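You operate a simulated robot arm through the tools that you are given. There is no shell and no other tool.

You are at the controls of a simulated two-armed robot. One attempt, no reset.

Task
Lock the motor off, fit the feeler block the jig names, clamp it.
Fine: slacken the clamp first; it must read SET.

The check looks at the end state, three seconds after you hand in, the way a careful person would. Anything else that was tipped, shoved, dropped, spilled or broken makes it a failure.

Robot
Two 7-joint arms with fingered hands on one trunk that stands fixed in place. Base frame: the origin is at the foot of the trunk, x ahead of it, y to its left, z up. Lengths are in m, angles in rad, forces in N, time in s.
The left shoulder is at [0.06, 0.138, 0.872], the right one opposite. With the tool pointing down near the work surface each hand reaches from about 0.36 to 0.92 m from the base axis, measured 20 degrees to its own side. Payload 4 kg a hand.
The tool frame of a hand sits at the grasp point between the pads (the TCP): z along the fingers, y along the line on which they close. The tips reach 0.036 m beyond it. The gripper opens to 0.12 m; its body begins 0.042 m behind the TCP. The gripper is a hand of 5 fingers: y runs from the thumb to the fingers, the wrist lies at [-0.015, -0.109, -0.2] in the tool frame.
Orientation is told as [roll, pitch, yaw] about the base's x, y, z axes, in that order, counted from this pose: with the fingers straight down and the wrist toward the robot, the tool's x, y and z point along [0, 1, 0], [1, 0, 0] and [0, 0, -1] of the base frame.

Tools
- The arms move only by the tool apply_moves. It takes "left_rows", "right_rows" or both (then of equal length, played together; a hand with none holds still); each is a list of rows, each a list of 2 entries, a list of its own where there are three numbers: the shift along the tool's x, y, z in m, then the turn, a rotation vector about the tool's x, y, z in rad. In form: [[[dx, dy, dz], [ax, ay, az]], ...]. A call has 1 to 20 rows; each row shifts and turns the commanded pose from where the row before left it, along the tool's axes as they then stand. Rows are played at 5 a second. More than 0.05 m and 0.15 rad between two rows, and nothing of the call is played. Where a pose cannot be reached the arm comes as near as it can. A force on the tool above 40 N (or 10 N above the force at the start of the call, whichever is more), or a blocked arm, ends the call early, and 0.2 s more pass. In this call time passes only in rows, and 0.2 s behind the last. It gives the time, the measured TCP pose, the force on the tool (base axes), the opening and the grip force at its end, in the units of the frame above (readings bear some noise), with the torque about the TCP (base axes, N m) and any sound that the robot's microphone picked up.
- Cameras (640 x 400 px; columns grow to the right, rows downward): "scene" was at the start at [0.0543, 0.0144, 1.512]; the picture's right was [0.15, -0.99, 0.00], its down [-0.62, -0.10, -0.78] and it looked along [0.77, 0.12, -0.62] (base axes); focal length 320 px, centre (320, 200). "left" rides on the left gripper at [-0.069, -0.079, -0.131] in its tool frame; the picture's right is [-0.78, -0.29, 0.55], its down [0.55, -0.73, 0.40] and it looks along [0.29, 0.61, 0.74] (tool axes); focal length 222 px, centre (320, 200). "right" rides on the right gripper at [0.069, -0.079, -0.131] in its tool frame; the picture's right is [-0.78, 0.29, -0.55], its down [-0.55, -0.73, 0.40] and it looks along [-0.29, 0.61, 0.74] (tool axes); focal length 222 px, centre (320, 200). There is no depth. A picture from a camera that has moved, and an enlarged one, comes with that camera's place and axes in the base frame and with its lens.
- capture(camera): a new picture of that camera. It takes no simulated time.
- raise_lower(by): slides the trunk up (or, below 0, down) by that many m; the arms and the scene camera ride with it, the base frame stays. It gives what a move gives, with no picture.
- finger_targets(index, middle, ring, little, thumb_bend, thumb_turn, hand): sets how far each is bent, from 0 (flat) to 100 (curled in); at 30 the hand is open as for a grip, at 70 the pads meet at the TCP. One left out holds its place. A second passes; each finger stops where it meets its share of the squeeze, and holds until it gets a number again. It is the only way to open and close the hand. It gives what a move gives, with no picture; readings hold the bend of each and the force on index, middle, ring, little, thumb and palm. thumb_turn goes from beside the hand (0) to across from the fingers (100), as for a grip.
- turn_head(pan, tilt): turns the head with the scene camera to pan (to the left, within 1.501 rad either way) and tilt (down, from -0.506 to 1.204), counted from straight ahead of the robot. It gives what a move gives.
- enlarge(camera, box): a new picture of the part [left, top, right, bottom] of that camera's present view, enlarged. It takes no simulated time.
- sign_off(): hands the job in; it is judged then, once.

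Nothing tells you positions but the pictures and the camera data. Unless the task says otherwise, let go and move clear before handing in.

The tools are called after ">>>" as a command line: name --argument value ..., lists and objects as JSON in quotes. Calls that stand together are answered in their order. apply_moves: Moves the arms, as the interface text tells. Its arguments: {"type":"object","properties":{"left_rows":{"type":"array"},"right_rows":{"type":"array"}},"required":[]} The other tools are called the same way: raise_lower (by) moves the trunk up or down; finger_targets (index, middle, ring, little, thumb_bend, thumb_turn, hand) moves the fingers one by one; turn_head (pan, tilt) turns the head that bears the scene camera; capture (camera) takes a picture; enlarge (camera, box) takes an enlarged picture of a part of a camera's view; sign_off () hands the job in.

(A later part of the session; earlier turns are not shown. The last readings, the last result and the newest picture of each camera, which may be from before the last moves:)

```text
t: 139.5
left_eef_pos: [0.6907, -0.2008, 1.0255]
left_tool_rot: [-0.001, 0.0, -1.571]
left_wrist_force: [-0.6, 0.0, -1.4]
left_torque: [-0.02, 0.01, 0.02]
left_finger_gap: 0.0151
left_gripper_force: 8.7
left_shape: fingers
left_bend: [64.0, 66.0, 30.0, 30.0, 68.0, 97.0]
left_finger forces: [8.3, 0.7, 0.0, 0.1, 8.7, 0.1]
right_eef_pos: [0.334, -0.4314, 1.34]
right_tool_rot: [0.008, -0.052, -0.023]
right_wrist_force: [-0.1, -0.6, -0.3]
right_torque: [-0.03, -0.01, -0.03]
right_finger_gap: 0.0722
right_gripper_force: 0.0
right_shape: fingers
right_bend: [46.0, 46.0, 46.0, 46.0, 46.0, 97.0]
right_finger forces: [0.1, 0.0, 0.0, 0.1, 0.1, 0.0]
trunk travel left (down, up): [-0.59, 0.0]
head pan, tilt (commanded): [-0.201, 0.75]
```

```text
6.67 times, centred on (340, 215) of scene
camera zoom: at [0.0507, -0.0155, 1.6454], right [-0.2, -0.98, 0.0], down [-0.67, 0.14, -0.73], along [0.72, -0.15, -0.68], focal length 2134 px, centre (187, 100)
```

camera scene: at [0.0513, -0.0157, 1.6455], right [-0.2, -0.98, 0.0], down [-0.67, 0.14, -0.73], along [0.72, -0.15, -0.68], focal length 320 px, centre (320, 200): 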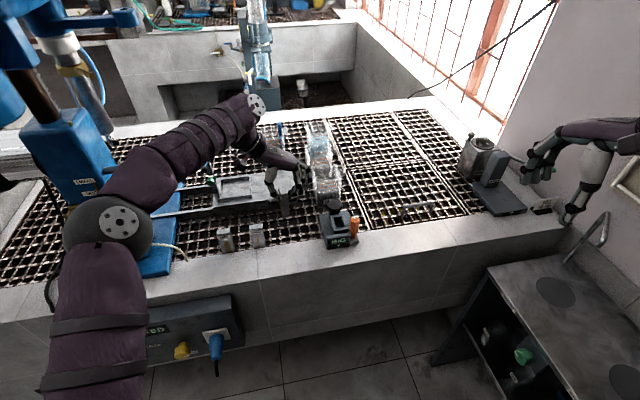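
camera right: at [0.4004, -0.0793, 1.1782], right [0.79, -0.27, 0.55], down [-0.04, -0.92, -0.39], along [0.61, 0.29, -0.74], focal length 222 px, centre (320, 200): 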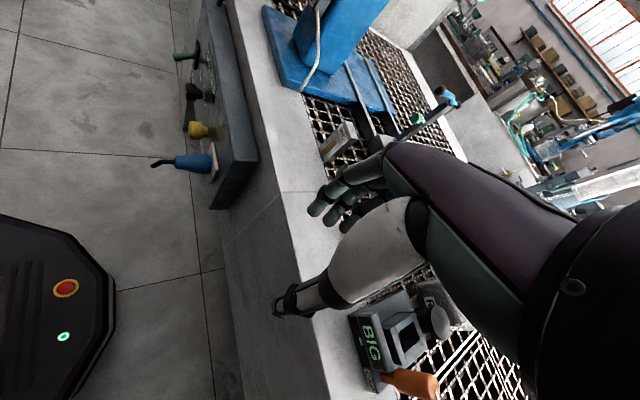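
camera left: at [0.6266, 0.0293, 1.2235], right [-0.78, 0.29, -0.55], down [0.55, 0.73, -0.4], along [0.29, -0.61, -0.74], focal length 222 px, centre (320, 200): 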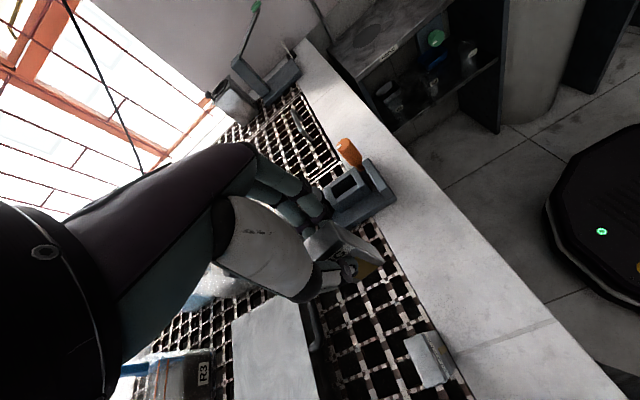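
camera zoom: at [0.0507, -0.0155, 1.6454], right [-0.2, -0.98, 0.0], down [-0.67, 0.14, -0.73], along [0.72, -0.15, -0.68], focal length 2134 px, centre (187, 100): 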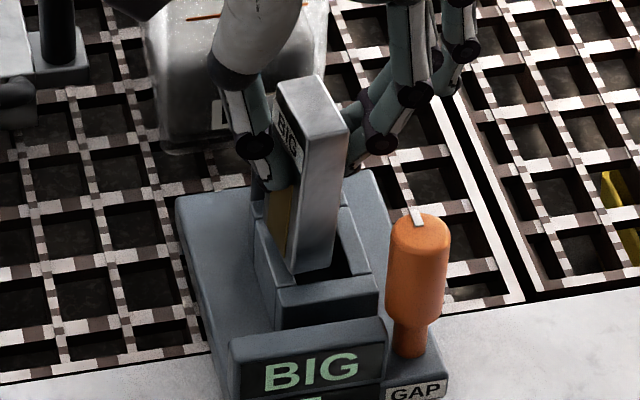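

The rim contact tilted the block in the grip: its lower end now leans ~6 mm toward the left wall. I'll tilt the hand by the same angle to make the block vertical, and re-centre.

>>> apply_moves --left_rows '[[[0, 0, -0.006], [0, 0, 0]], [[0, -0.003, 0], [-0.081, 0, 0]]]'

>>> enlarge --camera "left" --box '[330, 210, 420, 290]'

>>> enlarge --camera "scene" --box '[315, 185, 365, 245]'

```text
t: 140.1
left_eef_pos: [0.6919, -0.1972, 1.0303]
left_tool_rot: [0.0, -0.086, -1.571]
left_wrist_force: [0.4, 0.7, -0.9]
left_torque: [-0.01, -0.04, 0.02]
left_finger_gap: 0.015
left_gripper_force: 8.5
left_shape: fingers
left_bend: [64.0, 66.0, 30.0, 30.0, 68.0, 97.0]
left_finger forces: [8.3, 0.6, 0.0, 0.0, 8.9, 0.0]
right_eef_pos: [0.3356, -0.4308, 1.3407]
right_tool_rot: [0.009, -0.051, -0.024]
right_wrist_force: [0.2, 0.2, -0.5]
right_torque: [-0.04, 0.0, 0.01]
right_finger_gap: 0.0723
right_gripper_force: 0.1
right_shape: fingers
right_bend: [46.0, 46.0, 46.0, 46.0, 46.0, 97.0]
right_finger forces: [0.1, 0.0, 0.0, 0.0, 0.0, 0.0]
trunk travel left (down, up): [-0.59, 0.0]
head pan, tilt (commanded): [-0.201, 0.75]
```

```text
5.00 times, centred on (375, 250) of left
camera zoom: at [0.622, -0.1089, 1.1554], right [-0.78, 0.24, -0.57], down [0.55, 0.7, -0.46], along [0.29, -0.67, -0.68], focal length 1111 px, centre (45, -50)
```

zoom: 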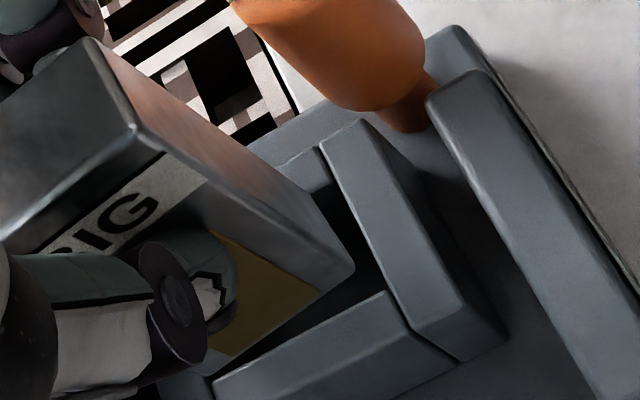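

```text
6.67 times, centred on (340, 215) of scene
camera zoom: at [0.0512, -0.0144, 1.6455], right [-0.2, -0.98, 0.0], down [-0.67, 0.14, -0.73], along [0.72, -0.15, -0.68], focal length 2134 px, centre (187, 100)
```

zoom: 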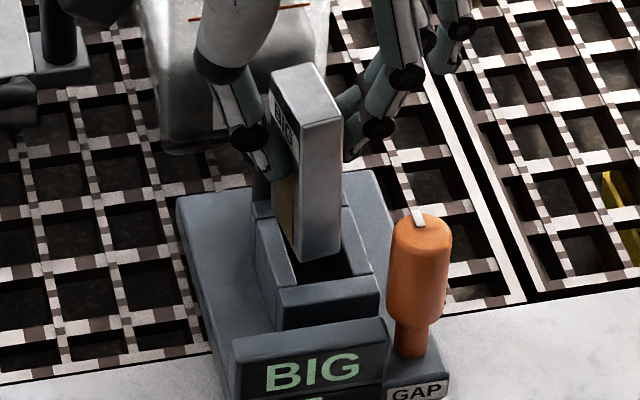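

Now the block is upright and within the slot outline. A final 1.5 mm nudge toward me, then lower in small steps watching the force.

>>> apply_moves --left_rows '[[[-0.0015, 0.0003, 0.004], [0, 0, 0]], [[0, 0, 0.006], [0, 0, 0]], [[0, 0, 0.006], [0, 0, 0]]]'

>>> enlarge --camera "left" --box '[330, 210, 420, 290]'

>>> enlarge --camera "scene" --box '[315, 185, 365, 245]'

```text
t: 140.9
left_eef_pos: [0.6899, -0.1995, 1.0169]
left_tool_rot: [0.003, -0.084, -1.571]
left_wrist_force: [1.1, -0.7, 9.2]
left_torque: [-0.01, 0.02, 0.01]
left_finger_gap: 0.0145
left_gripper_force: 10.3
left_shape: fingers
left_bend: [64.0, 66.0, 30.0, 30.0, 68.0, 97.0]
left_finger forces: [10.1, 1.0, 0.0, 0.0, 9.6, 0.0]
right_eef_pos: [0.3343, -0.4312, 1.3416]
right_tool_rot: [0.012, -0.053, -0.025]
right_wrist_force: [-0.2, -0.8, 0.2]
right_torque: [0.02, -0.01, 0.02]
right_finger_gap: 0.072
right_gripper_force: 0.1
right_shape: fingers
right_bend: [46.0, 46.0, 46.0, 46.0, 46.0, 97.0]
right_finger forces: [0.0, 0.0, 0.0, 0.0, 0.0, 0.0]
trunk travel left (down, up): [-0.59, 0.0]
head pan, tilt (commanded): [-0.201, 0.75]
```

```text
5.00 times, centred on (375, 250) of left
camera zoom: at [0.6201, -0.1118, 1.1418], right [-0.78, 0.24, -0.57], down [0.55, 0.7, -0.46], along [0.29, -0.67, -0.68], focal length 1111 px, centre (45, -50)
```

zoom: 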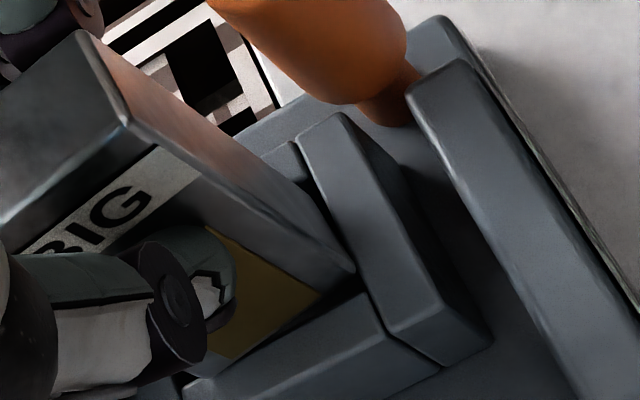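

```text
6.67 times, centred on (340, 215) of scene
camera zoom: at [0.0497, -0.0153, 1.6458], right [-0.2, -0.98, 0.0], down [-0.67, 0.14, -0.73], along [0.72, -0.15, -0.68], focal length 2134 px, centre (187, 100)
```

zoom: 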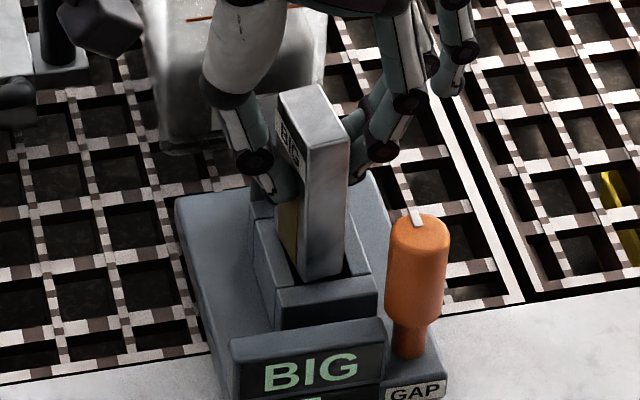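

Contact again at the rim level. I'll zoom closely from both cameras to see which edge is touching.

>>> enlarge --camera "left" --box '[360, 235, 410, 280]'

>>> enlarge --camera "scene" --box '[325, 212, 355, 236]'

>>> enlarge --camera "right" --box '[0, 100, 320, 300]'

```text
8.89 times, centred on (385, 258) of left
camera zoom: at [0.6201, -0.1118, 1.1418], right [-0.78, 0.24, -0.57], down [0.55, 0.7, -0.46], along [0.29, -0.67, -0.68], focal length 1974 px, centre (-258, -311)
```

zoom: 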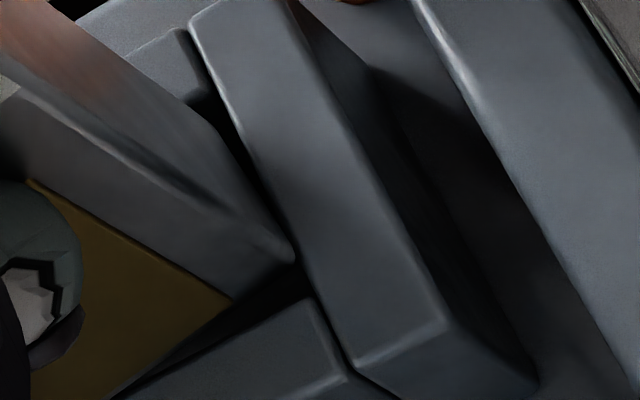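

```text
16.00 times, centred on (340, 224) of scene
camera zoom: at [0.0497, -0.0153, 1.6458], right [-0.2, -0.98, 0.0], down [-0.67, 0.14, -0.73], along [0.72, -0.15, -0.68], focal length 5122 px, centre (0, -184)
```

zoom: 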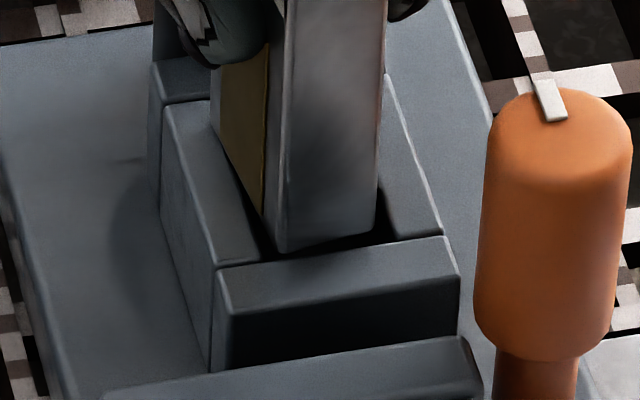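

```text
2.00 times, centred on (160, 200) of right
camera zoom: at [0.2501, -0.3605, 1.4691], right [0.24, -0.8, 0.55], down [-0.73, -0.53, -0.44], along [0.64, -0.3, -0.71], focal length 444 px, centre (640, 200)
```

zoom: 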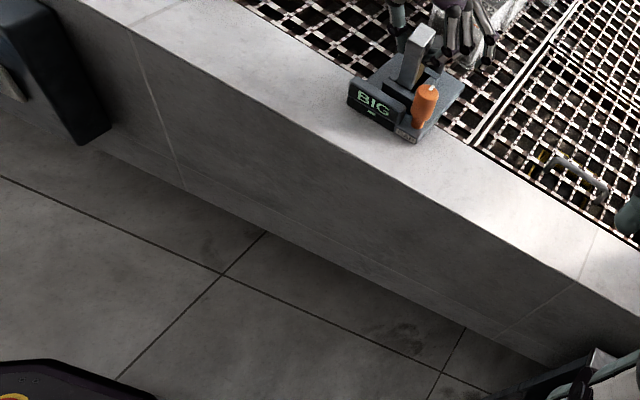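

The right wrist camera also has a side view of the jig. I'll zoom there to see the contact from the right side.

>>> enlarge --camera "right" --box '[175, 110, 235, 160]'

>>> enlarge --camera "right" --box '[190, 120, 225, 145]'

```text
8.00 times, centred on (205, 135) of right
camera zoom: at [0.2501, -0.3605, 1.4691], right [0.24, -0.8, 0.55], down [-0.73, -0.53, -0.44], along [0.64, -0.3, -0.71], focal length 1777 px, centre (1240, 720)
```

zoom: 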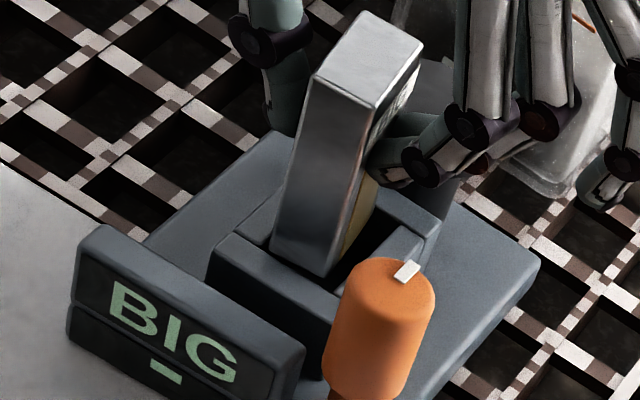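

```text
16.00 times, centred on (208, 132) of right
camera zoom: at [0.2501, -0.3605, 1.4691], right [0.24, -0.8, 0.55], down [-0.73, -0.53, -0.44], along [0.64, -0.3, -0.71], focal length 3554 px, centre (2120, 1280)
```

zoom: 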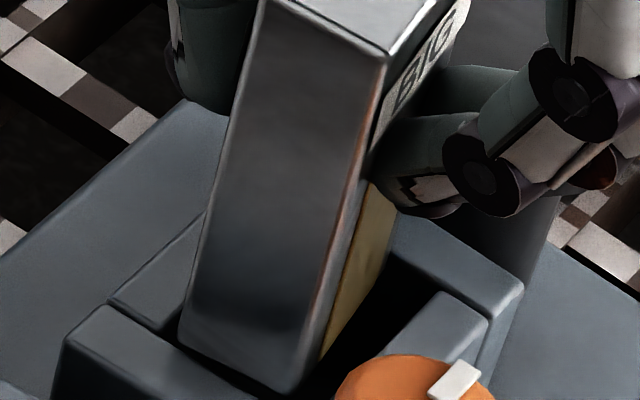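

From the side view the block's underside sits on a rim, but it's unclear which. I'll lift 4 mm off the rim, and bring the right hand's camera lower and closer for a shallow side view.

>>> apply_moves --left_rows '[[[0, 0, -0.006], [0, 0, 0]], [[0, 0, 0], [0, 0, 0]], [[0, 0, 0], [0, 0, 0]], [[0, 0, 0], [0, 0, 0]], [[0, 0, 0], [0, 0, 0]], [[0, 0, 0], [0, 0, 0]], [[0, 0, 0], [0, 0, 0]], [[0, 0, 0], [0, 0, 0]]]' --right_rows '[[[0.0064, 0.0156, 0.0426], [0, 0, 0]], [[0.0064, 0.0156, 0.0426], [0, 0, 0]], [[0.0064, 0.0156, 0.0426], [0, 0, 0]], [[0.0064, 0.0156, 0.0426], [0, 0, 0]], [[0.0064, 0.0156, 0.0426], [0, 0, 0]], [[0.0064, 0.0156, 0.0426], [0, 0, 0]], [[0.0064, 0.0156, 0.0426], [0, 0, 0]], [[0.0064, 0.0156, 0.0426], [0, 0, 0]]]'

>>> capture --camera "right"

>>> capture --camera "scene"

```text
t: 142.7
left_eef_pos: [0.6909, -0.2001, 1.0206]
left_tool_rot: [0.0, -0.082, -1.57]
left_wrist_force: [0.7, 0.6, -1.0]
left_torque: [-0.01, 0.02, 0.01]
left_finger_gap: 0.0149
left_gripper_force: 8.4
left_shape: fingers
left_bend: [64.0, 66.0, 30.0, 30.0, 68.0, 97.0]
left_finger forces: [8.2, 0.6, 0.0, 0.0, 9.0, 0.1]
right_eef_pos: [0.477, -0.3813, 1.0068]
right_tool_rot: [0.011, -0.049, -0.025]
right_wrist_force: [0.8, -0.8, -1.3]
right_torque: [0.01, 0.02, -0.01]
right_finger_gap: 0.0719
right_gripper_force: 0.0
right_shape: fingers
right_bend: [46.0, 46.0, 46.0, 46.0, 46.0, 97.0]
right_finger forces: [0.0, 0.0, 0.1, 0.0, 0.0, 0.1]
trunk travel left (down, up): [-0.59, 0.0]
head pan, tilt (commanded): [-0.201, 0.75]
```

```text
taken
camera right: at [0.3935, -0.3093, 1.1341], right [0.24, -0.8, 0.55], down [-0.73, -0.53, -0.44], along [0.64, -0.3, -0.71], focal length 222 px, centre (320, 200)
```

right: 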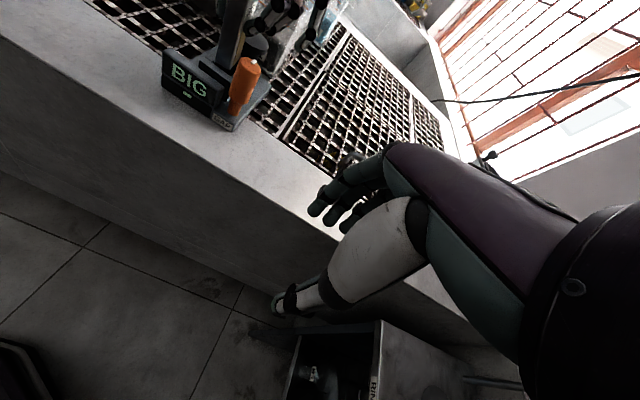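

```text
taken
camera scene: at [0.0518, -0.0158, 1.6455], right [-0.2, -0.98, 0.0], down [-0.67, 0.14, -0.73], along [0.72, -0.15, -0.68], focal length 320 px, centre (320, 200)
```

scene: 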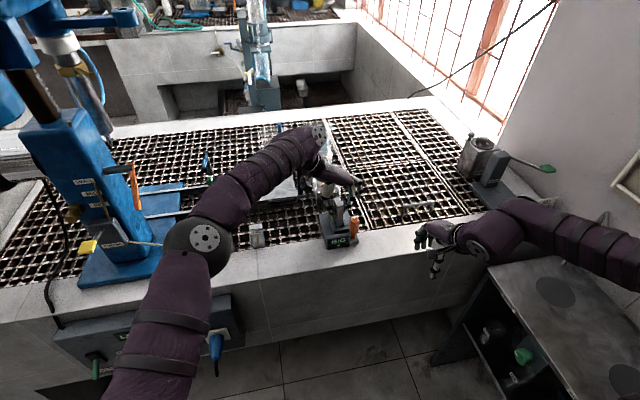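

>>> enlarge --camera "right" --box '[155, 20, 285, 130]'

>>> enlarge --camera "right" --box '[195, 40, 255, 90]'

```text
3.64 times, centred on (220, 75) of right
camera zoom: at [0.3935, -0.3093, 1.1341], right [0.24, -0.8, 0.55], down [-0.73, -0.53, -0.44], along [0.64, -0.3, -0.71], focal length 808 px, centre (684, 654)
```

zoom: 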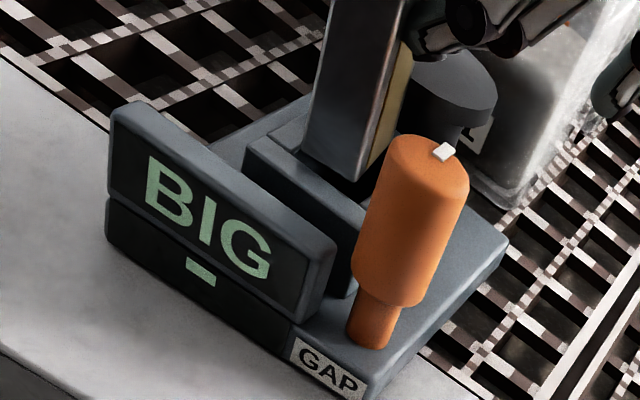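

```text
8.00 times, centred on (225, 65) of right
camera zoom: at [0.3935, -0.3093, 1.1341], right [0.24, -0.8, 0.55], down [-0.73, -0.53, -0.44], along [0.64, -0.3, -0.71], focal length 1777 px, centre (1080, 1280)
```

zoom: 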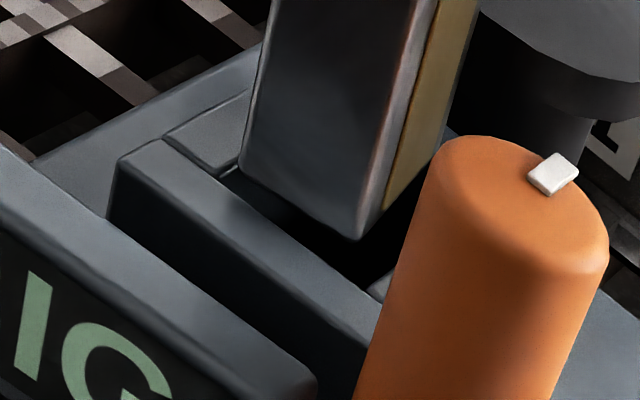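

From this low view, the block's near edge overhangs the front wall by 1–2 mm, with side clearance fine. I'll shift 4 mm away from me and lower again.

>>> apply_moves --left_rows '[[[0.004, 0.0005, 0], [0, 0, 0]], [[0, 0, 0.005], [0, 0, 0]]]'

>>> enlarge --camera "right" --box '[195, 40, 255, 90]'

```text
t: 143.3
left_eef_pos: [0.6944, -0.2003, 1.0176]
left_tool_rot: [0.001, -0.084, -1.571]
left_wrist_force: [-0.6, -0.1, 4.6]
left_torque: [0.0, 0.06, -0.05]
left_finger_gap: 0.0149
left_gripper_force: 9.6
left_shape: fingers
left_bend: [64.0, 66.0, 30.0, 30.0, 68.0, 97.0]
left_finger forces: [8.9, 0.8, 0.0, 0.1, 9.2, 0.0]
right_eef_pos: [0.477, -0.3806, 1.007]
right_tool_rot: [0.01, -0.053, -0.025]
right_wrist_force: [0.4, -0.4, -0.7]
right_torque: [-0.03, -0.01, 0.03]
right_finger_gap: 0.072
right_gripper_force: 0.1
right_shape: fingers
right_bend: [46.0, 46.0, 46.0, 46.0, 46.0, 97.0]
right_finger forces: [0.0, 0.0, 0.0, 0.0, 0.1, 0.0]
trunk travel left (down, up): [-0.59, 0.0]
head pan, tilt (commanded): [-0.201, 0.75]
```

```text
8.00 times, centred on (225, 65) of right
camera zoom: at [0.3921, -0.3091, 1.1351], right [0.24, -0.8, 0.55], down [-0.73, -0.53, -0.44], along [0.64, -0.3, -0.71], focal length 1777 px, centre (1080, 1280)
```

zoom: 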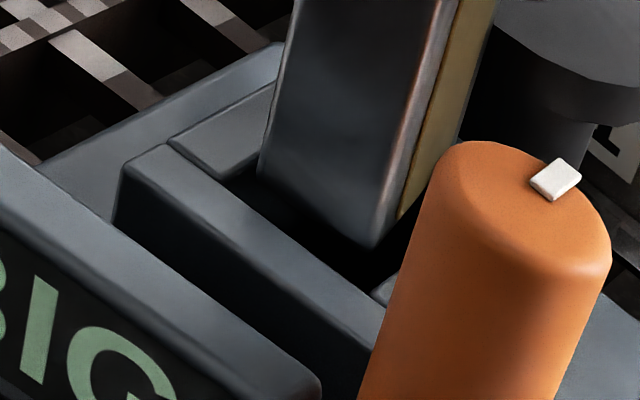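

Now I can see it: near and side gaps differ across the near edge, meaning the block is yawed ~8° CCW in the slot and sits ~3 mm left. I'll raise, rotate the hand 8° clockwise, shift −3.5 mm in y and −2 mm in x.

>>> apply_moves --left_rows '[[[0, 0, -0.006], [0, 0, 0]], [[-0.002, 0.0035, 0], [0, 0, 0.14]]]'

>>> enlarge --camera "right" --box '[195, 40, 255, 90]'

>>> enlarge --camera "scene" --box '[325, 210, 355, 234]'

>>> enlarge --camera "left" --box '[340, 215, 410, 275]'

```text
t: 143.9
left_eef_pos: [0.6906, -0.2056, 1.0201]
left_tool_rot: [0.011, -0.081, -1.713]
left_wrist_force: [-0.3, -0.1, -0.9]
left_torque: [0.01, 0.02, -0.02]
left_finger_gap: 0.0146
left_gripper_force: 8.7
left_shape: fingers
left_bend: [64.0, 66.0, 30.0, 30.0, 68.0, 97.0]
left_finger forces: [8.0, 0.6, 0.1, 0.1, 8.6, 0.1]
right_eef_pos: [0.4767, -0.3817, 1.0068]
right_tool_rot: [0.01, -0.051, -0.025]
right_wrist_force: [0.2, 0.5, 0.8]
right_torque: [0.0, 0.03, 0.01]
right_finger_gap: 0.0721
right_gripper_force: 0.0
right_shape: fingers
right_bend: [46.0, 46.0, 46.0, 46.0, 46.0, 97.0]
right_finger forces: [0.0, 0.1, 0.1, 0.0, 0.0, 0.0]
trunk travel left (down, up): [-0.59, 0.0]
head pan, tilt (commanded): [-0.201, 0.75]
```

```text
8.00 times, centred on (225, 65) of right
camera zoom: at [0.3931, -0.3104, 1.1342], right [0.24, -0.8, 0.55], down [-0.73, -0.53, -0.44], along [0.64, -0.29, -0.71], focal length 1777 px, centre (1080, 1280)
```

zoom: 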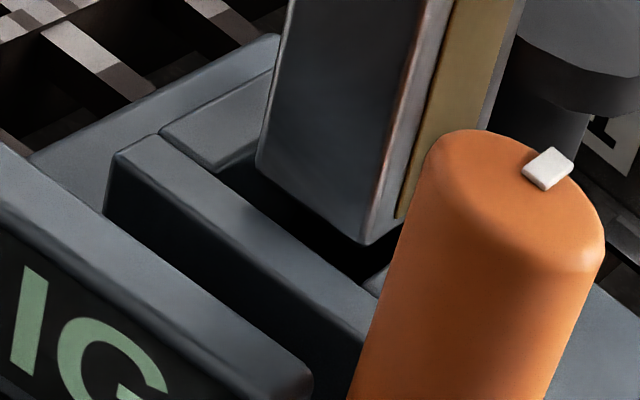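

```text
16.00 times, centred on (340, 222) of scene
camera zoom: at [0.0515, -0.0171, 1.6455], right [-0.2, -0.98, 0.0], down [-0.67, 0.14, -0.73], along [0.72, -0.15, -0.68], focal length 5122 px, centre (0, -152)
```

zoom: 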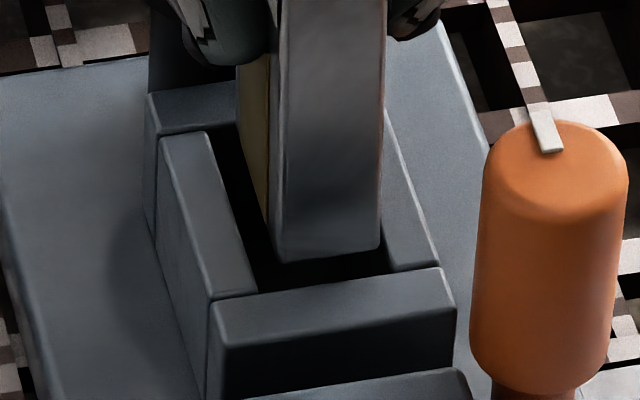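

```text
6.67 times, centred on (375, 245) of left
camera zoom: at [0.6342, -0.1074, 1.1449], right [-0.74, 0.35, -0.58], down [0.65, 0.62, -0.45], along [0.2, -0.7, -0.68], focal length 1481 px, centre (-47, -100)
```

zoom: 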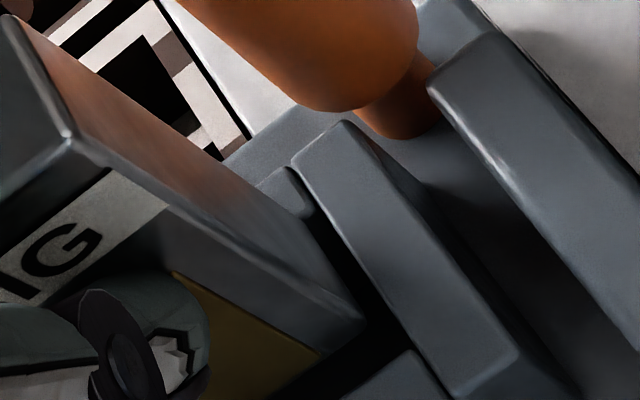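

Yaw is now square with the slot; the block is ~1 mm too far right. Nudging left 1.2 mm and lowering.

>>> apply_moves --left_rows '[[[0, -0.0012, 0], [0, 0, 0]], [[0, 0, 0.005], [0, 0, 0]], [[0, 0, 0.005], [0, 0, 0]]]'

>>> enlarge --camera "right" --box '[195, 40, 255, 90]'

>>> enlarge --camera "scene" --box '[325, 210, 355, 234]'

```text
t: 144.7
left_eef_pos: [0.6915, -0.203, 1.0121]
left_tool_rot: [0.013, -0.081, -1.713]
left_wrist_force: [0.1, -0.7, -1.8]
left_torque: [0.01, -0.01, -0.02]
left_finger_gap: 0.0145
left_gripper_force: 8.5
left_shape: fingers
left_bend: [64.0, 66.0, 30.0, 30.0, 68.0, 97.0]
left_finger forces: [8.0, 0.6, 0.0, 0.0, 8.6, 0.0]
right_eef_pos: [0.4766, -0.3808, 1.0062]
right_tool_rot: [0.01, -0.053, -0.024]
right_wrist_force: [-0.6, 0.2, 0.2]
right_torque: [-0.01, 0.0, 0.02]
right_finger_gap: 0.072
right_gripper_force: 0.0
right_shape: fingers
right_bend: [46.0, 46.0, 46.0, 46.0, 46.0, 97.0]
right_finger forces: [0.0, 0.1, 0.0, 0.0, 0.0, 0.0]
trunk travel left (down, up): [-0.59, 0.0]
head pan, tilt (commanded): [-0.201, 0.75]
```

```text
8.00 times, centred on (225, 65) of right
camera zoom: at [0.3928, -0.3093, 1.1347], right [0.24, -0.8, 0.55], down [-0.73, -0.53, -0.44], along [0.64, -0.3, -0.71], focal length 1777 px, centre (1080, 1280)
```

zoom: 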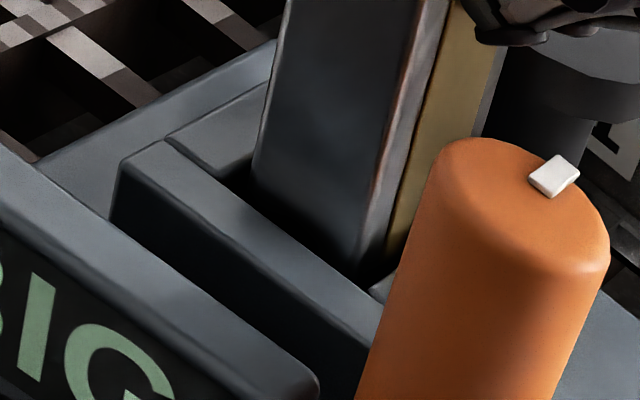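

```text
16.00 times, centred on (340, 222) of scene
camera zoom: at [0.051, -0.0157, 1.6455], right [-0.2, -0.98, 0.0], down [-0.67, 0.14, -0.73], along [0.72, -0.15, -0.68], focal length 5122 px, centre (0, -152)
```

zoom: 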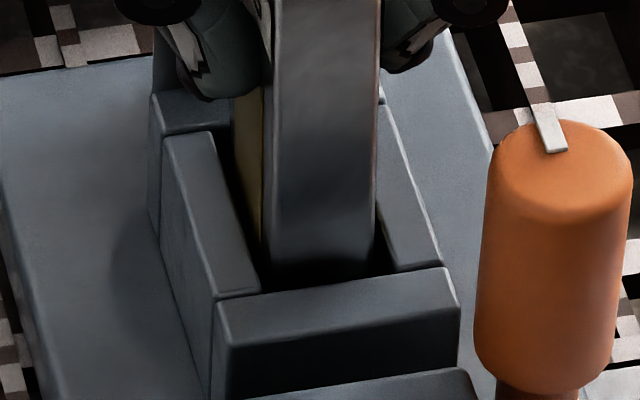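

It's entering the slot with no contact force. Continuing down in 5 mm steps.

>>> apply_moves --left_rows '[[[0, 0, 0.005], [0, 0, 0]], [[0, 0, 0.005], [0, 0, 0]]]'

>>> enlarge --camera "right" --box '[190, 20, 260, 90]'

>>> enlarge --camera "scene" --box '[320, 200, 360, 234]'

```text
t: 145.3
left_eef_pos: [0.6921, -0.2048, 1.0014]
left_tool_rot: [0.012, -0.08, -1.711]
left_wrist_force: [-0.5, 0.6, -0.9]
left_torque: [0.0, -0.01, 0.01]
left_finger_gap: 0.0149
left_gripper_force: 8.5
left_shape: fingers
left_bend: [64.0, 66.0, 30.0, 30.0, 68.0, 97.0]
left_finger forces: [8.0, 0.6, 0.0, 0.0, 8.7, 0.0]
right_eef_pos: [0.476, -0.3806, 1.0059]
right_tool_rot: [0.011, -0.05, -0.025]
right_wrist_force: [0.2, -0.2, 0.4]
right_torque: [0.0, 0.0, 0.01]
right_finger_gap: 0.0721
right_gripper_force: 0.0
right_shape: fingers
right_bend: [46.0, 46.0, 46.0, 46.0, 46.0, 97.0]
right_finger forces: [0.0, 0.0, 0.0, 0.0, 0.0, 0.1]
trunk travel left (down, up): [-0.59, 0.0]
head pan, tilt (commanded): [-0.201, 0.75]
```

```text
5.71 times, centred on (225, 55) of right
camera zoom: at [0.3927, -0.3092, 1.1348], right [0.24, -0.8, 0.55], down [-0.73, -0.53, -0.44], along [0.64, -0.3, -0.71], focal length 1269 px, centre (863, 1029)
```

zoom: 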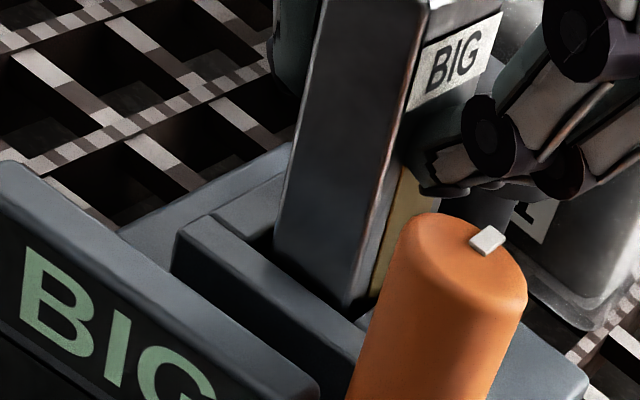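

```text
11.76 times, centred on (340, 217) of scene
camera zoom: at [0.0509, -0.0157, 1.6455], right [-0.2, -0.98, 0.0], down [-0.67, 0.14, -0.73], along [0.72, -0.15, -0.68], focal length 3766 px, centre (85, 0)
```

zoom: 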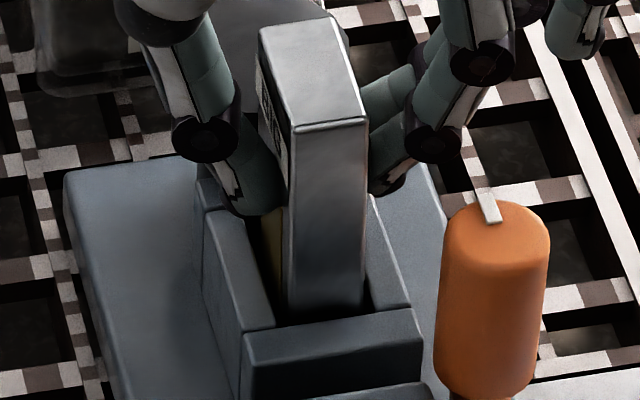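

Sliding in cleanly. Continuing with smaller steps and watching for the floor.

>>> apply_moves --left_rows '[[[0, 0, 0.004], [0, 0, 0]], [[0, 0, 0.004], [0, 0, 0]]]'

>>> enlarge --camera "scene" --box '[320, 200, 360, 234]'

>>> enlarge --camera "right" --box '[190, 20, 260, 90]'

```text
t: 145.9
left_eef_pos: [0.6933, -0.2057, 0.9936]
left_tool_rot: [0.013, -0.08, -1.711]
left_wrist_force: [0.5, 1.3, -1.9]
left_torque: [0.01, -0.02, 0.02]
left_finger_gap: 0.0147
left_gripper_force: 8.5
left_shape: fingers
left_bend: [64.0, 66.0, 30.0, 30.0, 68.0, 97.0]
left_finger forces: [8.0, 0.7, 0.0, 0.0, 8.6, 0.0]
right_eef_pos: [0.4771, -0.3795, 1.0072]
right_tool_rot: [0.01, -0.05, -0.024]
right_wrist_force: [-0.1, -0.3, -0.6]
right_torque: [-0.02, 0.01, -0.01]
right_finger_gap: 0.0722
right_gripper_force: 0.0
right_shape: fingers
right_bend: [46.0, 46.0, 46.0, 46.0, 46.0, 97.0]
right_finger forces: [0.1, 0.1, 0.1, 0.0, 0.0, 0.0]
trunk travel left (down, up): [-0.59, 0.0]
head pan, tilt (commanded): [-0.201, 0.75]
```

```text
11.76 times, centred on (340, 217) of scene
camera zoom: at [0.0509, -0.0157, 1.6455], right [-0.2, -0.98, 0.0], down [-0.67, 0.14, -0.73], along [0.72, -0.15, -0.68], focal length 3766 px, centre (85, 0)
```

zoom: 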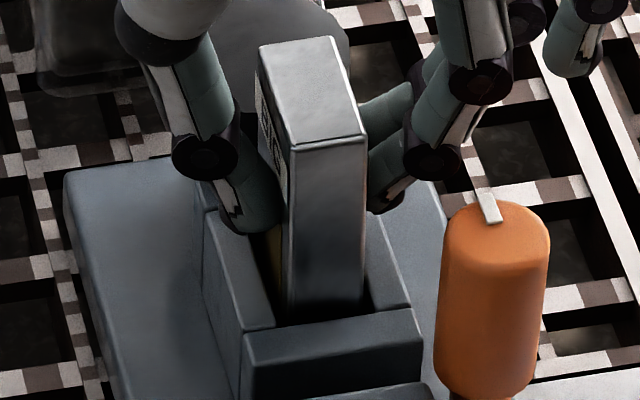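

```text
5.71 times, centred on (225, 55) of right
camera zoom: at [0.3927, -0.3092, 1.1348], right [0.24, -0.8, 0.55], down [-0.73, -0.53, -0.44], along [0.64, -0.3, -0.71], focal length 1269 px, centre (863, 1029)
```

zoom: 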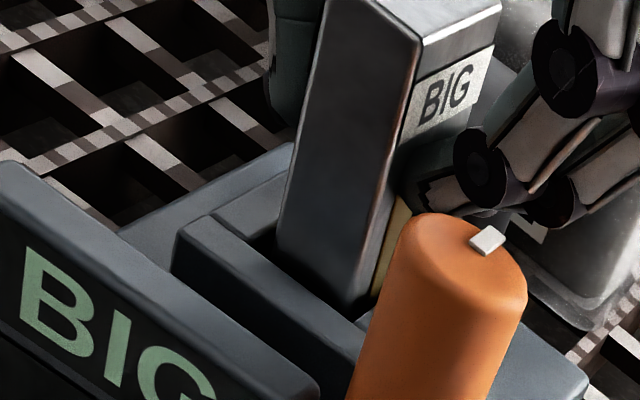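

Still free. Another 8 mm.

>>> apply_moves --left_rows '[[[0, 0, 0.004], [0, 0, 0]], [[0, 0, 0.004], [0, 0, 0]]]'

>>> enlarge --camera "scene" --box '[320, 200, 360, 234]'

>>> enlarge --camera "right" --box '[190, 20, 260, 90]'

```text
t: 146.5
left_eef_pos: [0.6926, -0.2066, 0.9861]
left_tool_rot: [0.012, -0.082, -1.711]
left_wrist_force: [0.4, 0.6, 1.1]
left_torque: [0.02, -0.03, -0.01]
left_finger_gap: 0.0147
left_gripper_force: 9.2
left_shape: fingers
left_bend: [64.0, 66.0, 30.0, 30.0, 68.0, 97.0]
left_finger forces: [8.3, 0.6, 0.0, 0.1, 8.7, 0.0]
right_eef_pos: [0.4766, -0.3814, 1.0077]
right_tool_rot: [0.012, -0.049, -0.024]
right_wrist_force: [0.0, -0.3, 0.1]
right_torque: [0.03, -0.04, 0.04]
right_finger_gap: 0.0719
right_gripper_force: 0.1
right_shape: fingers
right_bend: [46.0, 46.0, 46.0, 46.0, 46.0, 97.0]
right_finger forces: [0.0, 0.1, 0.0, 0.1, 0.0, 0.0]
trunk travel left (down, up): [-0.59, 0.0]
head pan, tilt (commanded): [-0.201, 0.75]
```

```text
11.76 times, centred on (340, 217) of scene
camera zoom: at [0.0506, -0.0157, 1.6456], right [-0.2, -0.98, 0.0], down [-0.67, 0.14, -0.73], along [0.72, -0.15, -0.68], focal length 3766 px, centre (85, 0)
```

zoom: 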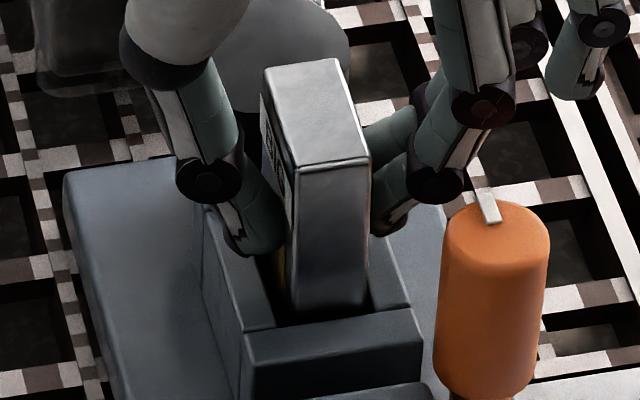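

```text
5.71 times, centred on (225, 55) of right
camera zoom: at [0.3925, -0.3093, 1.1349], right [0.24, -0.8, 0.55], down [-0.73, -0.53, -0.44], along [0.64, -0.3, -0.71], focal length 1269 px, centre (863, 1029)
```

zoom: 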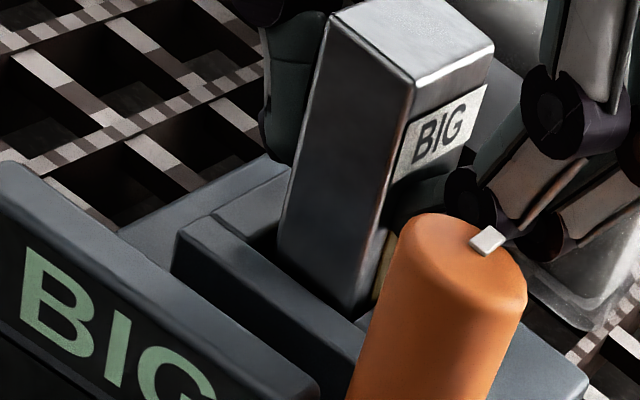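

Nearly at the floor. Lowering another 3 mm to feel it.

>>> apply_moves --left_rows '[[[0, 0, 0.003], [0, 0, 0]]]'

```text
t: 146.9
left_eef_pos: [0.6911, -0.2073, 0.9852]
left_tool_rot: [0.016, -0.083, -1.712]
left_wrist_force: [0.3, -1.9, 9.7]
left_torque: [-0.06, 0.02, -0.04]
left_finger_gap: 0.0144
left_gripper_force: 10.4
left_shape: fingers
left_bend: [64.0, 66.0, 30.0, 30.0, 68.0, 97.0]
left_finger forces: [10.3, 1.1, 0.0, 0.0, 9.8, 0.0]
right_eef_pos: [0.4761, -0.3806, 1.0082]
right_tool_rot: [0.01, -0.053, -0.022]
right_wrist_force: [0.4, -0.1, 0.1]
right_torque: [-0.01, -0.03, 0.03]
right_finger_gap: 0.0721
right_gripper_force: 0.1
right_shape: fingers
right_bend: [46.0, 46.0, 46.0, 46.0, 46.0, 97.0]
right_finger forces: [0.1, 0.0, 0.1, 0.0, 0.0, 0.0]
trunk travel left (down, up): [-0.59, 0.0]
head pan, tilt (commanded): [-0.201, 0.75]
```

The block is on the slot floor (upward reaction ~10 N). Easing the load and opening the fingers slightly.

>>> apply_moves --left_rows '[[[0, 0, -0.0025], [0, 0, 0]]]'

>>> finger_targets --hand "left" --index 55 --middle 55 --thumb_bend 57

>>> enlarge --camera "scene" --box '[310, 190, 370, 250]'

>>> enlarge --camera "right" --box '[165, 20, 275, 120]'

```text
t: 147.3
left_eef_pos: [0.6918, -0.205, 0.986]
left_tool_rot: [0.011, -0.082, -1.711]
left_wrist_force: [1.7, -0.9, 6.9]
left_torque: [-0.04, -0.01, -0.01]
left_finger_gap: 0.0145
left_gripper_force: 10.5
left_shape: fingers
left_bend: [64.0, 66.0, 30.0, 30.0, 68.0, 97.0]
left_finger forces: [9.9, 1.2, 0.0, 0.0, 9.6, 0.1]
right_eef_pos: [0.4764, -0.3808, 1.0071]
right_tool_rot: [0.012, -0.052, -0.025]
right_wrist_force: [0.5, 0.7, 1.1]
right_torque: [0.01, -0.01, 0.03]
right_finger_gap: 0.0723
right_gripper_force: 0.1
right_shape: fingers
right_bend: [46.0, 46.0, 46.0, 46.0, 46.0, 97.0]
right_finger forces: [0.0, 0.0, 0.1, 0.0, 0.0, 0.1]
trunk travel left (down, up): [-0.59, 0.0]
head pan, tilt (commanded): [-0.201, 0.75]
```

```text
t: 148.3
left_eef_pos: [0.6923, -0.2051, 0.9854]
left_tool_rot: [0.014, -0.081, -1.711]
left_wrist_force: [-0.2, -0.3, -0.1]
left_torque: [-0.02, -0.03, -0.01]
left_finger_gap: 0.043
left_gripper_force: 0.0
left_shape: fingers
left_bend: [55.0, 55.0, 30.0, 30.0, 56.0, 97.0]
left_finger forces: [0.0, 0.0, 0.1, 0.0, 0.0, 0.0]
right_eef_pos: [0.4777, -0.3808, 1.0067]
right_tool_rot: [0.01, -0.051, -0.024]
right_wrist_force: [-0.7, 0.6, -1.0]
right_torque: [0.03, -0.02, -0.04]
right_finger_gap: 0.0722
right_gripper_force: 0.0
right_shape: fingers
right_bend: [46.0, 46.0, 46.0, 46.0, 46.0, 97.0]
right_finger forces: [0.0, 0.1, 0.1, 0.0, 0.1, 0.0]
trunk travel left (down, up): [-0.59, 0.0]
head pan, tilt (commanded): [-0.201, 0.75]
```

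```text
6.67 times, centred on (340, 220) of scene
camera zoom: at [0.0508, -0.0156, 1.6455], right [-0.2, -0.98, 0.0], down [-0.67, 0.14, -0.73], along [0.72, -0.15, -0.68], focal length 2134 px, centre (187, 67)
```

zoom: 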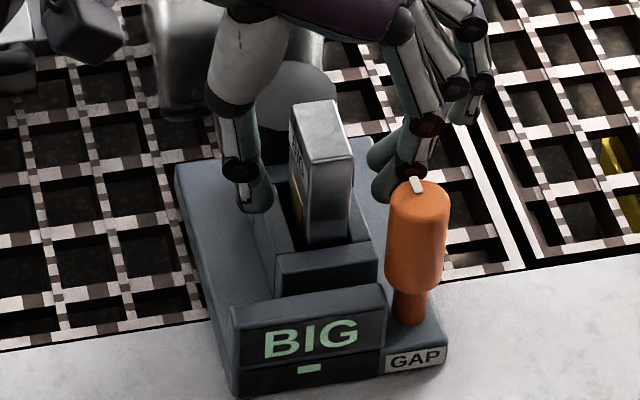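

```text
4.00 times, centred on (220, 70) of right
camera zoom: at [0.3927, -0.3092, 1.1348], right [0.24, -0.8, 0.55], down [-0.73, -0.53, -0.44], along [0.64, -0.3, -0.71], focal length 888 px, centre (720, 720)
```

zoom: 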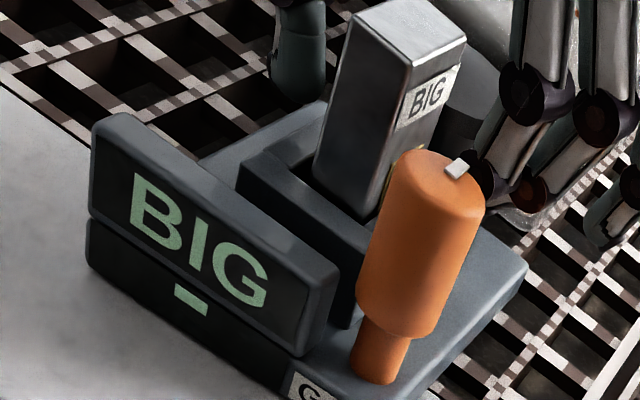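

The block stands upright in the slot. Now I'll lift the hand straight up, clear of the block.

>>> apply_moves --left_rows '[[[0.0002, 0.0012, -0.015], [0, 0, 0]], [[0.0003, 0.002, -0.025], [0, 0, 0]], [[0.0004, 0.0024, -0.03], [0, 0, 0]], [[0.0004, 0.0032, -0.04], [0, 0, 0]]]'

>>> enlarge --camera "scene" --box '[310, 190, 370, 250]'

>>> enlarge --camera "right" --box '[165, 20, 275, 120]'

>>> capture --camera "left"

```text
t: 149.3
left_eef_pos: [0.6836, -0.203, 1.0959]
left_tool_rot: [0.014, -0.078, -1.711]
left_wrist_force: [-0.2, 0.8, -0.1]
left_torque: [-0.01, -0.01, 0.01]
left_finger_gap: 0.0431
left_gripper_force: 0.1
left_shape: fingers
left_bend: [55.0, 55.0, 30.0, 30.0, 56.0, 97.0]
left_finger forces: [0.0, 0.0, 0.1, 0.1, 0.1, 0.0]
left hand out of reach, approached as far as the arm can: row 4
right_eef_pos: [0.4762, -0.3799, 1.0076]
right_tool_rot: [0.009, -0.054, -0.024]
right_wrist_force: [-0.4, -0.8, 0.0]
right_torque: [-0.05, -0.04, -0.01]
right_finger_gap: 0.0719
right_gripper_force: 0.0
right_shape: fingers
right_bend: [46.0, 46.0, 46.0, 46.0, 46.0, 97.0]
right_finger forces: [0.1, 0.1, 0.0, 0.0, 0.1, 0.1]
trunk travel left (down, up): [-0.59, 0.0]
head pan, tilt (commanded): [-0.201, 0.75]
```

```text
6.67 times, centred on (340, 220) of scene
camera zoom: at [0.0491, -0.0139, 1.6457], right [-0.2, -0.98, 0.0], down [-0.67, 0.14, -0.73], along [0.72, -0.15, -0.68], focal length 2134 px, centre (187, 67)
```

zoom: 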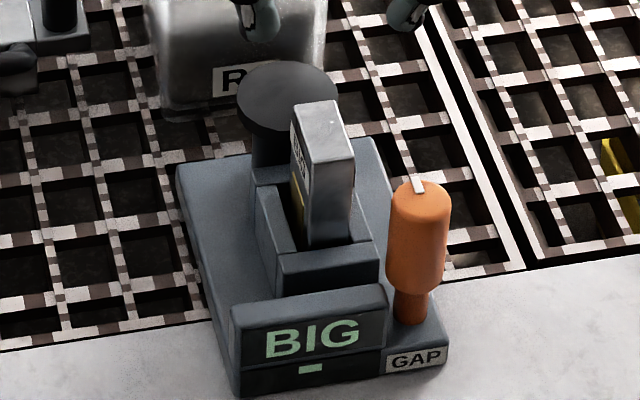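

```text
4.00 times, centred on (220, 70) of right
camera zoom: at [0.3916, -0.3081, 1.1358], right [0.24, -0.8, 0.55], down [-0.73, -0.53, -0.44], along [0.64, -0.3, -0.71], focal length 888 px, centre (720, 720)
```

zoom: 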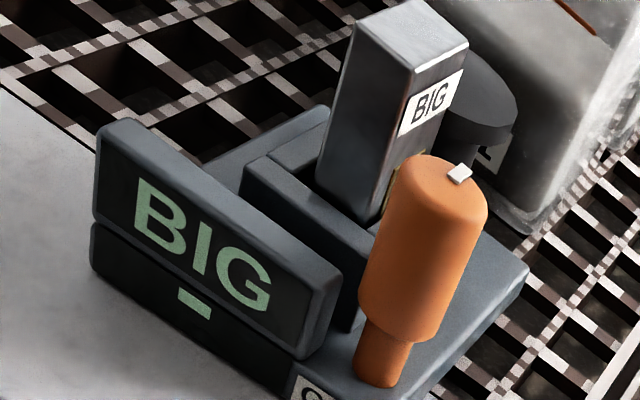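

```text
taken
camera left: at [0.627, -0.1053, 1.2199], right [-0.74, 0.35, -0.58], down [0.65, 0.62, -0.45], along [0.2, -0.7, -0.68], focal length 222 px, centre (320, 200)
```

left: 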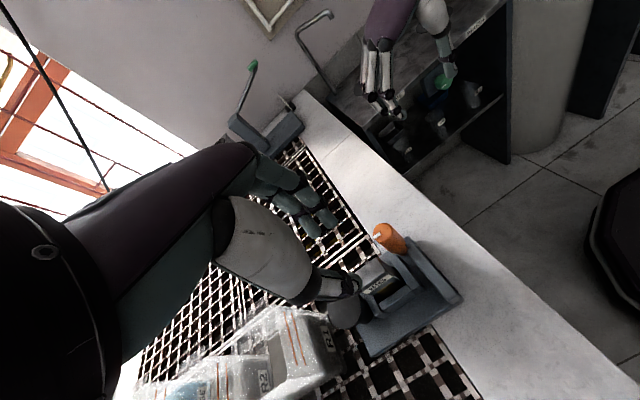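

The BIG block is seated. Now for the clamp: I'll re-approach the orange handle at yaw ≈ -50° (fingers clear of the block and black knob), leaving room to turn clockwise.

>>> apply_moves --left_rows '[[[0, 0, 0], [0.078, 0, 0]], [[0, 0, 0], [0, 0, -0.14]], [[0, 0, 0], [0, 0, -0.14]], [[0, 0, 0], [0, 0, -0.14]], [[0, 0, 0], [0, 0, -0.14]], [[0, 0, 0], [0, 0, -0.14]], [[0, 0, 0], [0, 0, -0.14]], [[-0.0251, 0.0037, 0], [0, 0, 0]], [[-0.0251, 0.0037, 0], [0, 0, 0]]]'

>>> finger_targets --hand "left" --index 48 --middle 48 --ring 50 --little 50 --thumb_bend 49

>>> enlarge --camera "left" --box '[300, 190, 460, 320]'

>>> enlarge --camera "right" --box '[165, 0, 295, 120]'

```text
t: 151.3
left_eef_pos: [0.6477, -0.2385, 1.096]
left_tool_rot: [0.006, -0.009, -0.869]
left_wrist_force: [-0.3, -0.8, 0.0]
left_torque: [0.01, 0.0, 0.01]
left_finger_gap: 0.0434
left_gripper_force: 0.1
left_shape: fingers
left_bend: [55.0, 55.0, 30.0, 30.0, 56.0, 97.0]
left_finger forces: [0.1, 0.1, 0.1, 0.1, 0.0, 0.0]
left hand out of reach, approached as far as the arm can: row 1
right_eef_pos: [0.4773, -0.3816, 1.0071]
right_tool_rot: [0.011, -0.05, -0.025]
right_wrist_force: [-0.1, -0.9, -0.1]
right_torque: [-0.01, 0.04, 0.01]
right_finger_gap: 0.0722
right_gripper_force: 0.1
right_shape: fingers
right_bend: [46.0, 46.0, 46.0, 46.0, 46.0, 97.0]
right_finger forces: [0.0, 0.0, 0.0, 0.1, 0.1, 0.0]
trunk travel left (down, up): [-0.59, 0.0]
head pan, tilt (commanded): [-0.201, 0.75]
```

```text
t: 152.3
left_eef_pos: [0.649, -0.2385, 1.0965]
left_tool_rot: [0.005, -0.012, -0.871]
left_wrist_force: [-0.7, -0.3, 0.7]
left_torque: [0.03, 0.0, -0.03]
left_finger_gap: 0.0639
left_gripper_force: 0.0
left_shape: fingers
left_bend: [48.0, 48.0, 50.0, 50.0, 49.0, 97.0]
left_finger forces: [0.1, 0.0, 0.0, 0.0, 0.0, 0.1]
right_eef_pos: [0.4762, -0.3797, 1.0063]
right_tool_rot: [0.01, -0.051, -0.025]
right_wrist_force: [-0.3, -0.2, -0.5]
right_torque: [0.01, 0.01, 0.01]
right_finger_gap: 0.0719
right_gripper_force: 0.0
right_shape: fingers
right_bend: [46.0, 46.0, 46.0, 46.0, 46.0, 97.0]
right_finger forces: [0.0, 0.0, 0.0, 0.0, 0.1, 0.0]
trunk travel left (down, up): [-0.59, 0.0]
head pan, tilt (commanded): [-0.201, 0.75]
```

```text
3.08 times, centred on (380, 255) of left
camera zoom: at [0.5426, -0.2234, 1.2261], right [-0.78, -0.29, -0.56], down [-0.05, 0.91, -0.4], along [0.62, -0.29, -0.73], focal length 684 px, centre (135, 31)
```

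zoom: 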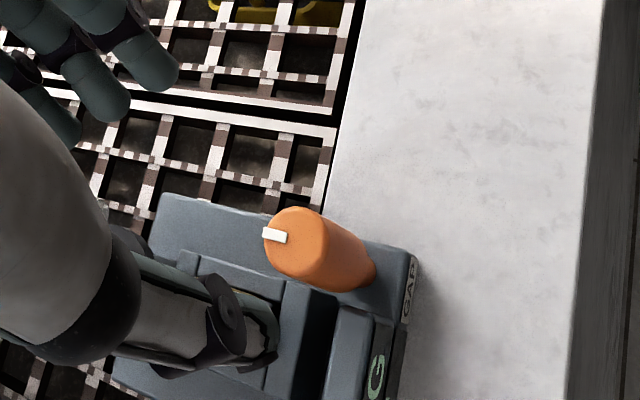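

```text
3.33 times, centred on (230, 60) of right
camera zoom: at [0.3926, -0.3092, 1.1348], right [0.24, -0.8, 0.55], down [-0.73, -0.53, -0.44], along [0.64, -0.3, -0.71], focal length 740 px, centre (620, 667)
```

zoom: 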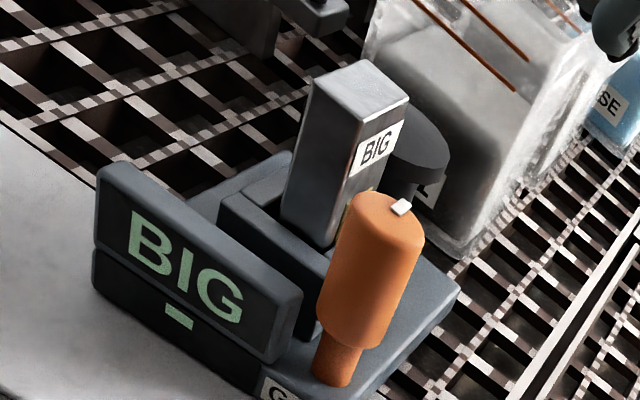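

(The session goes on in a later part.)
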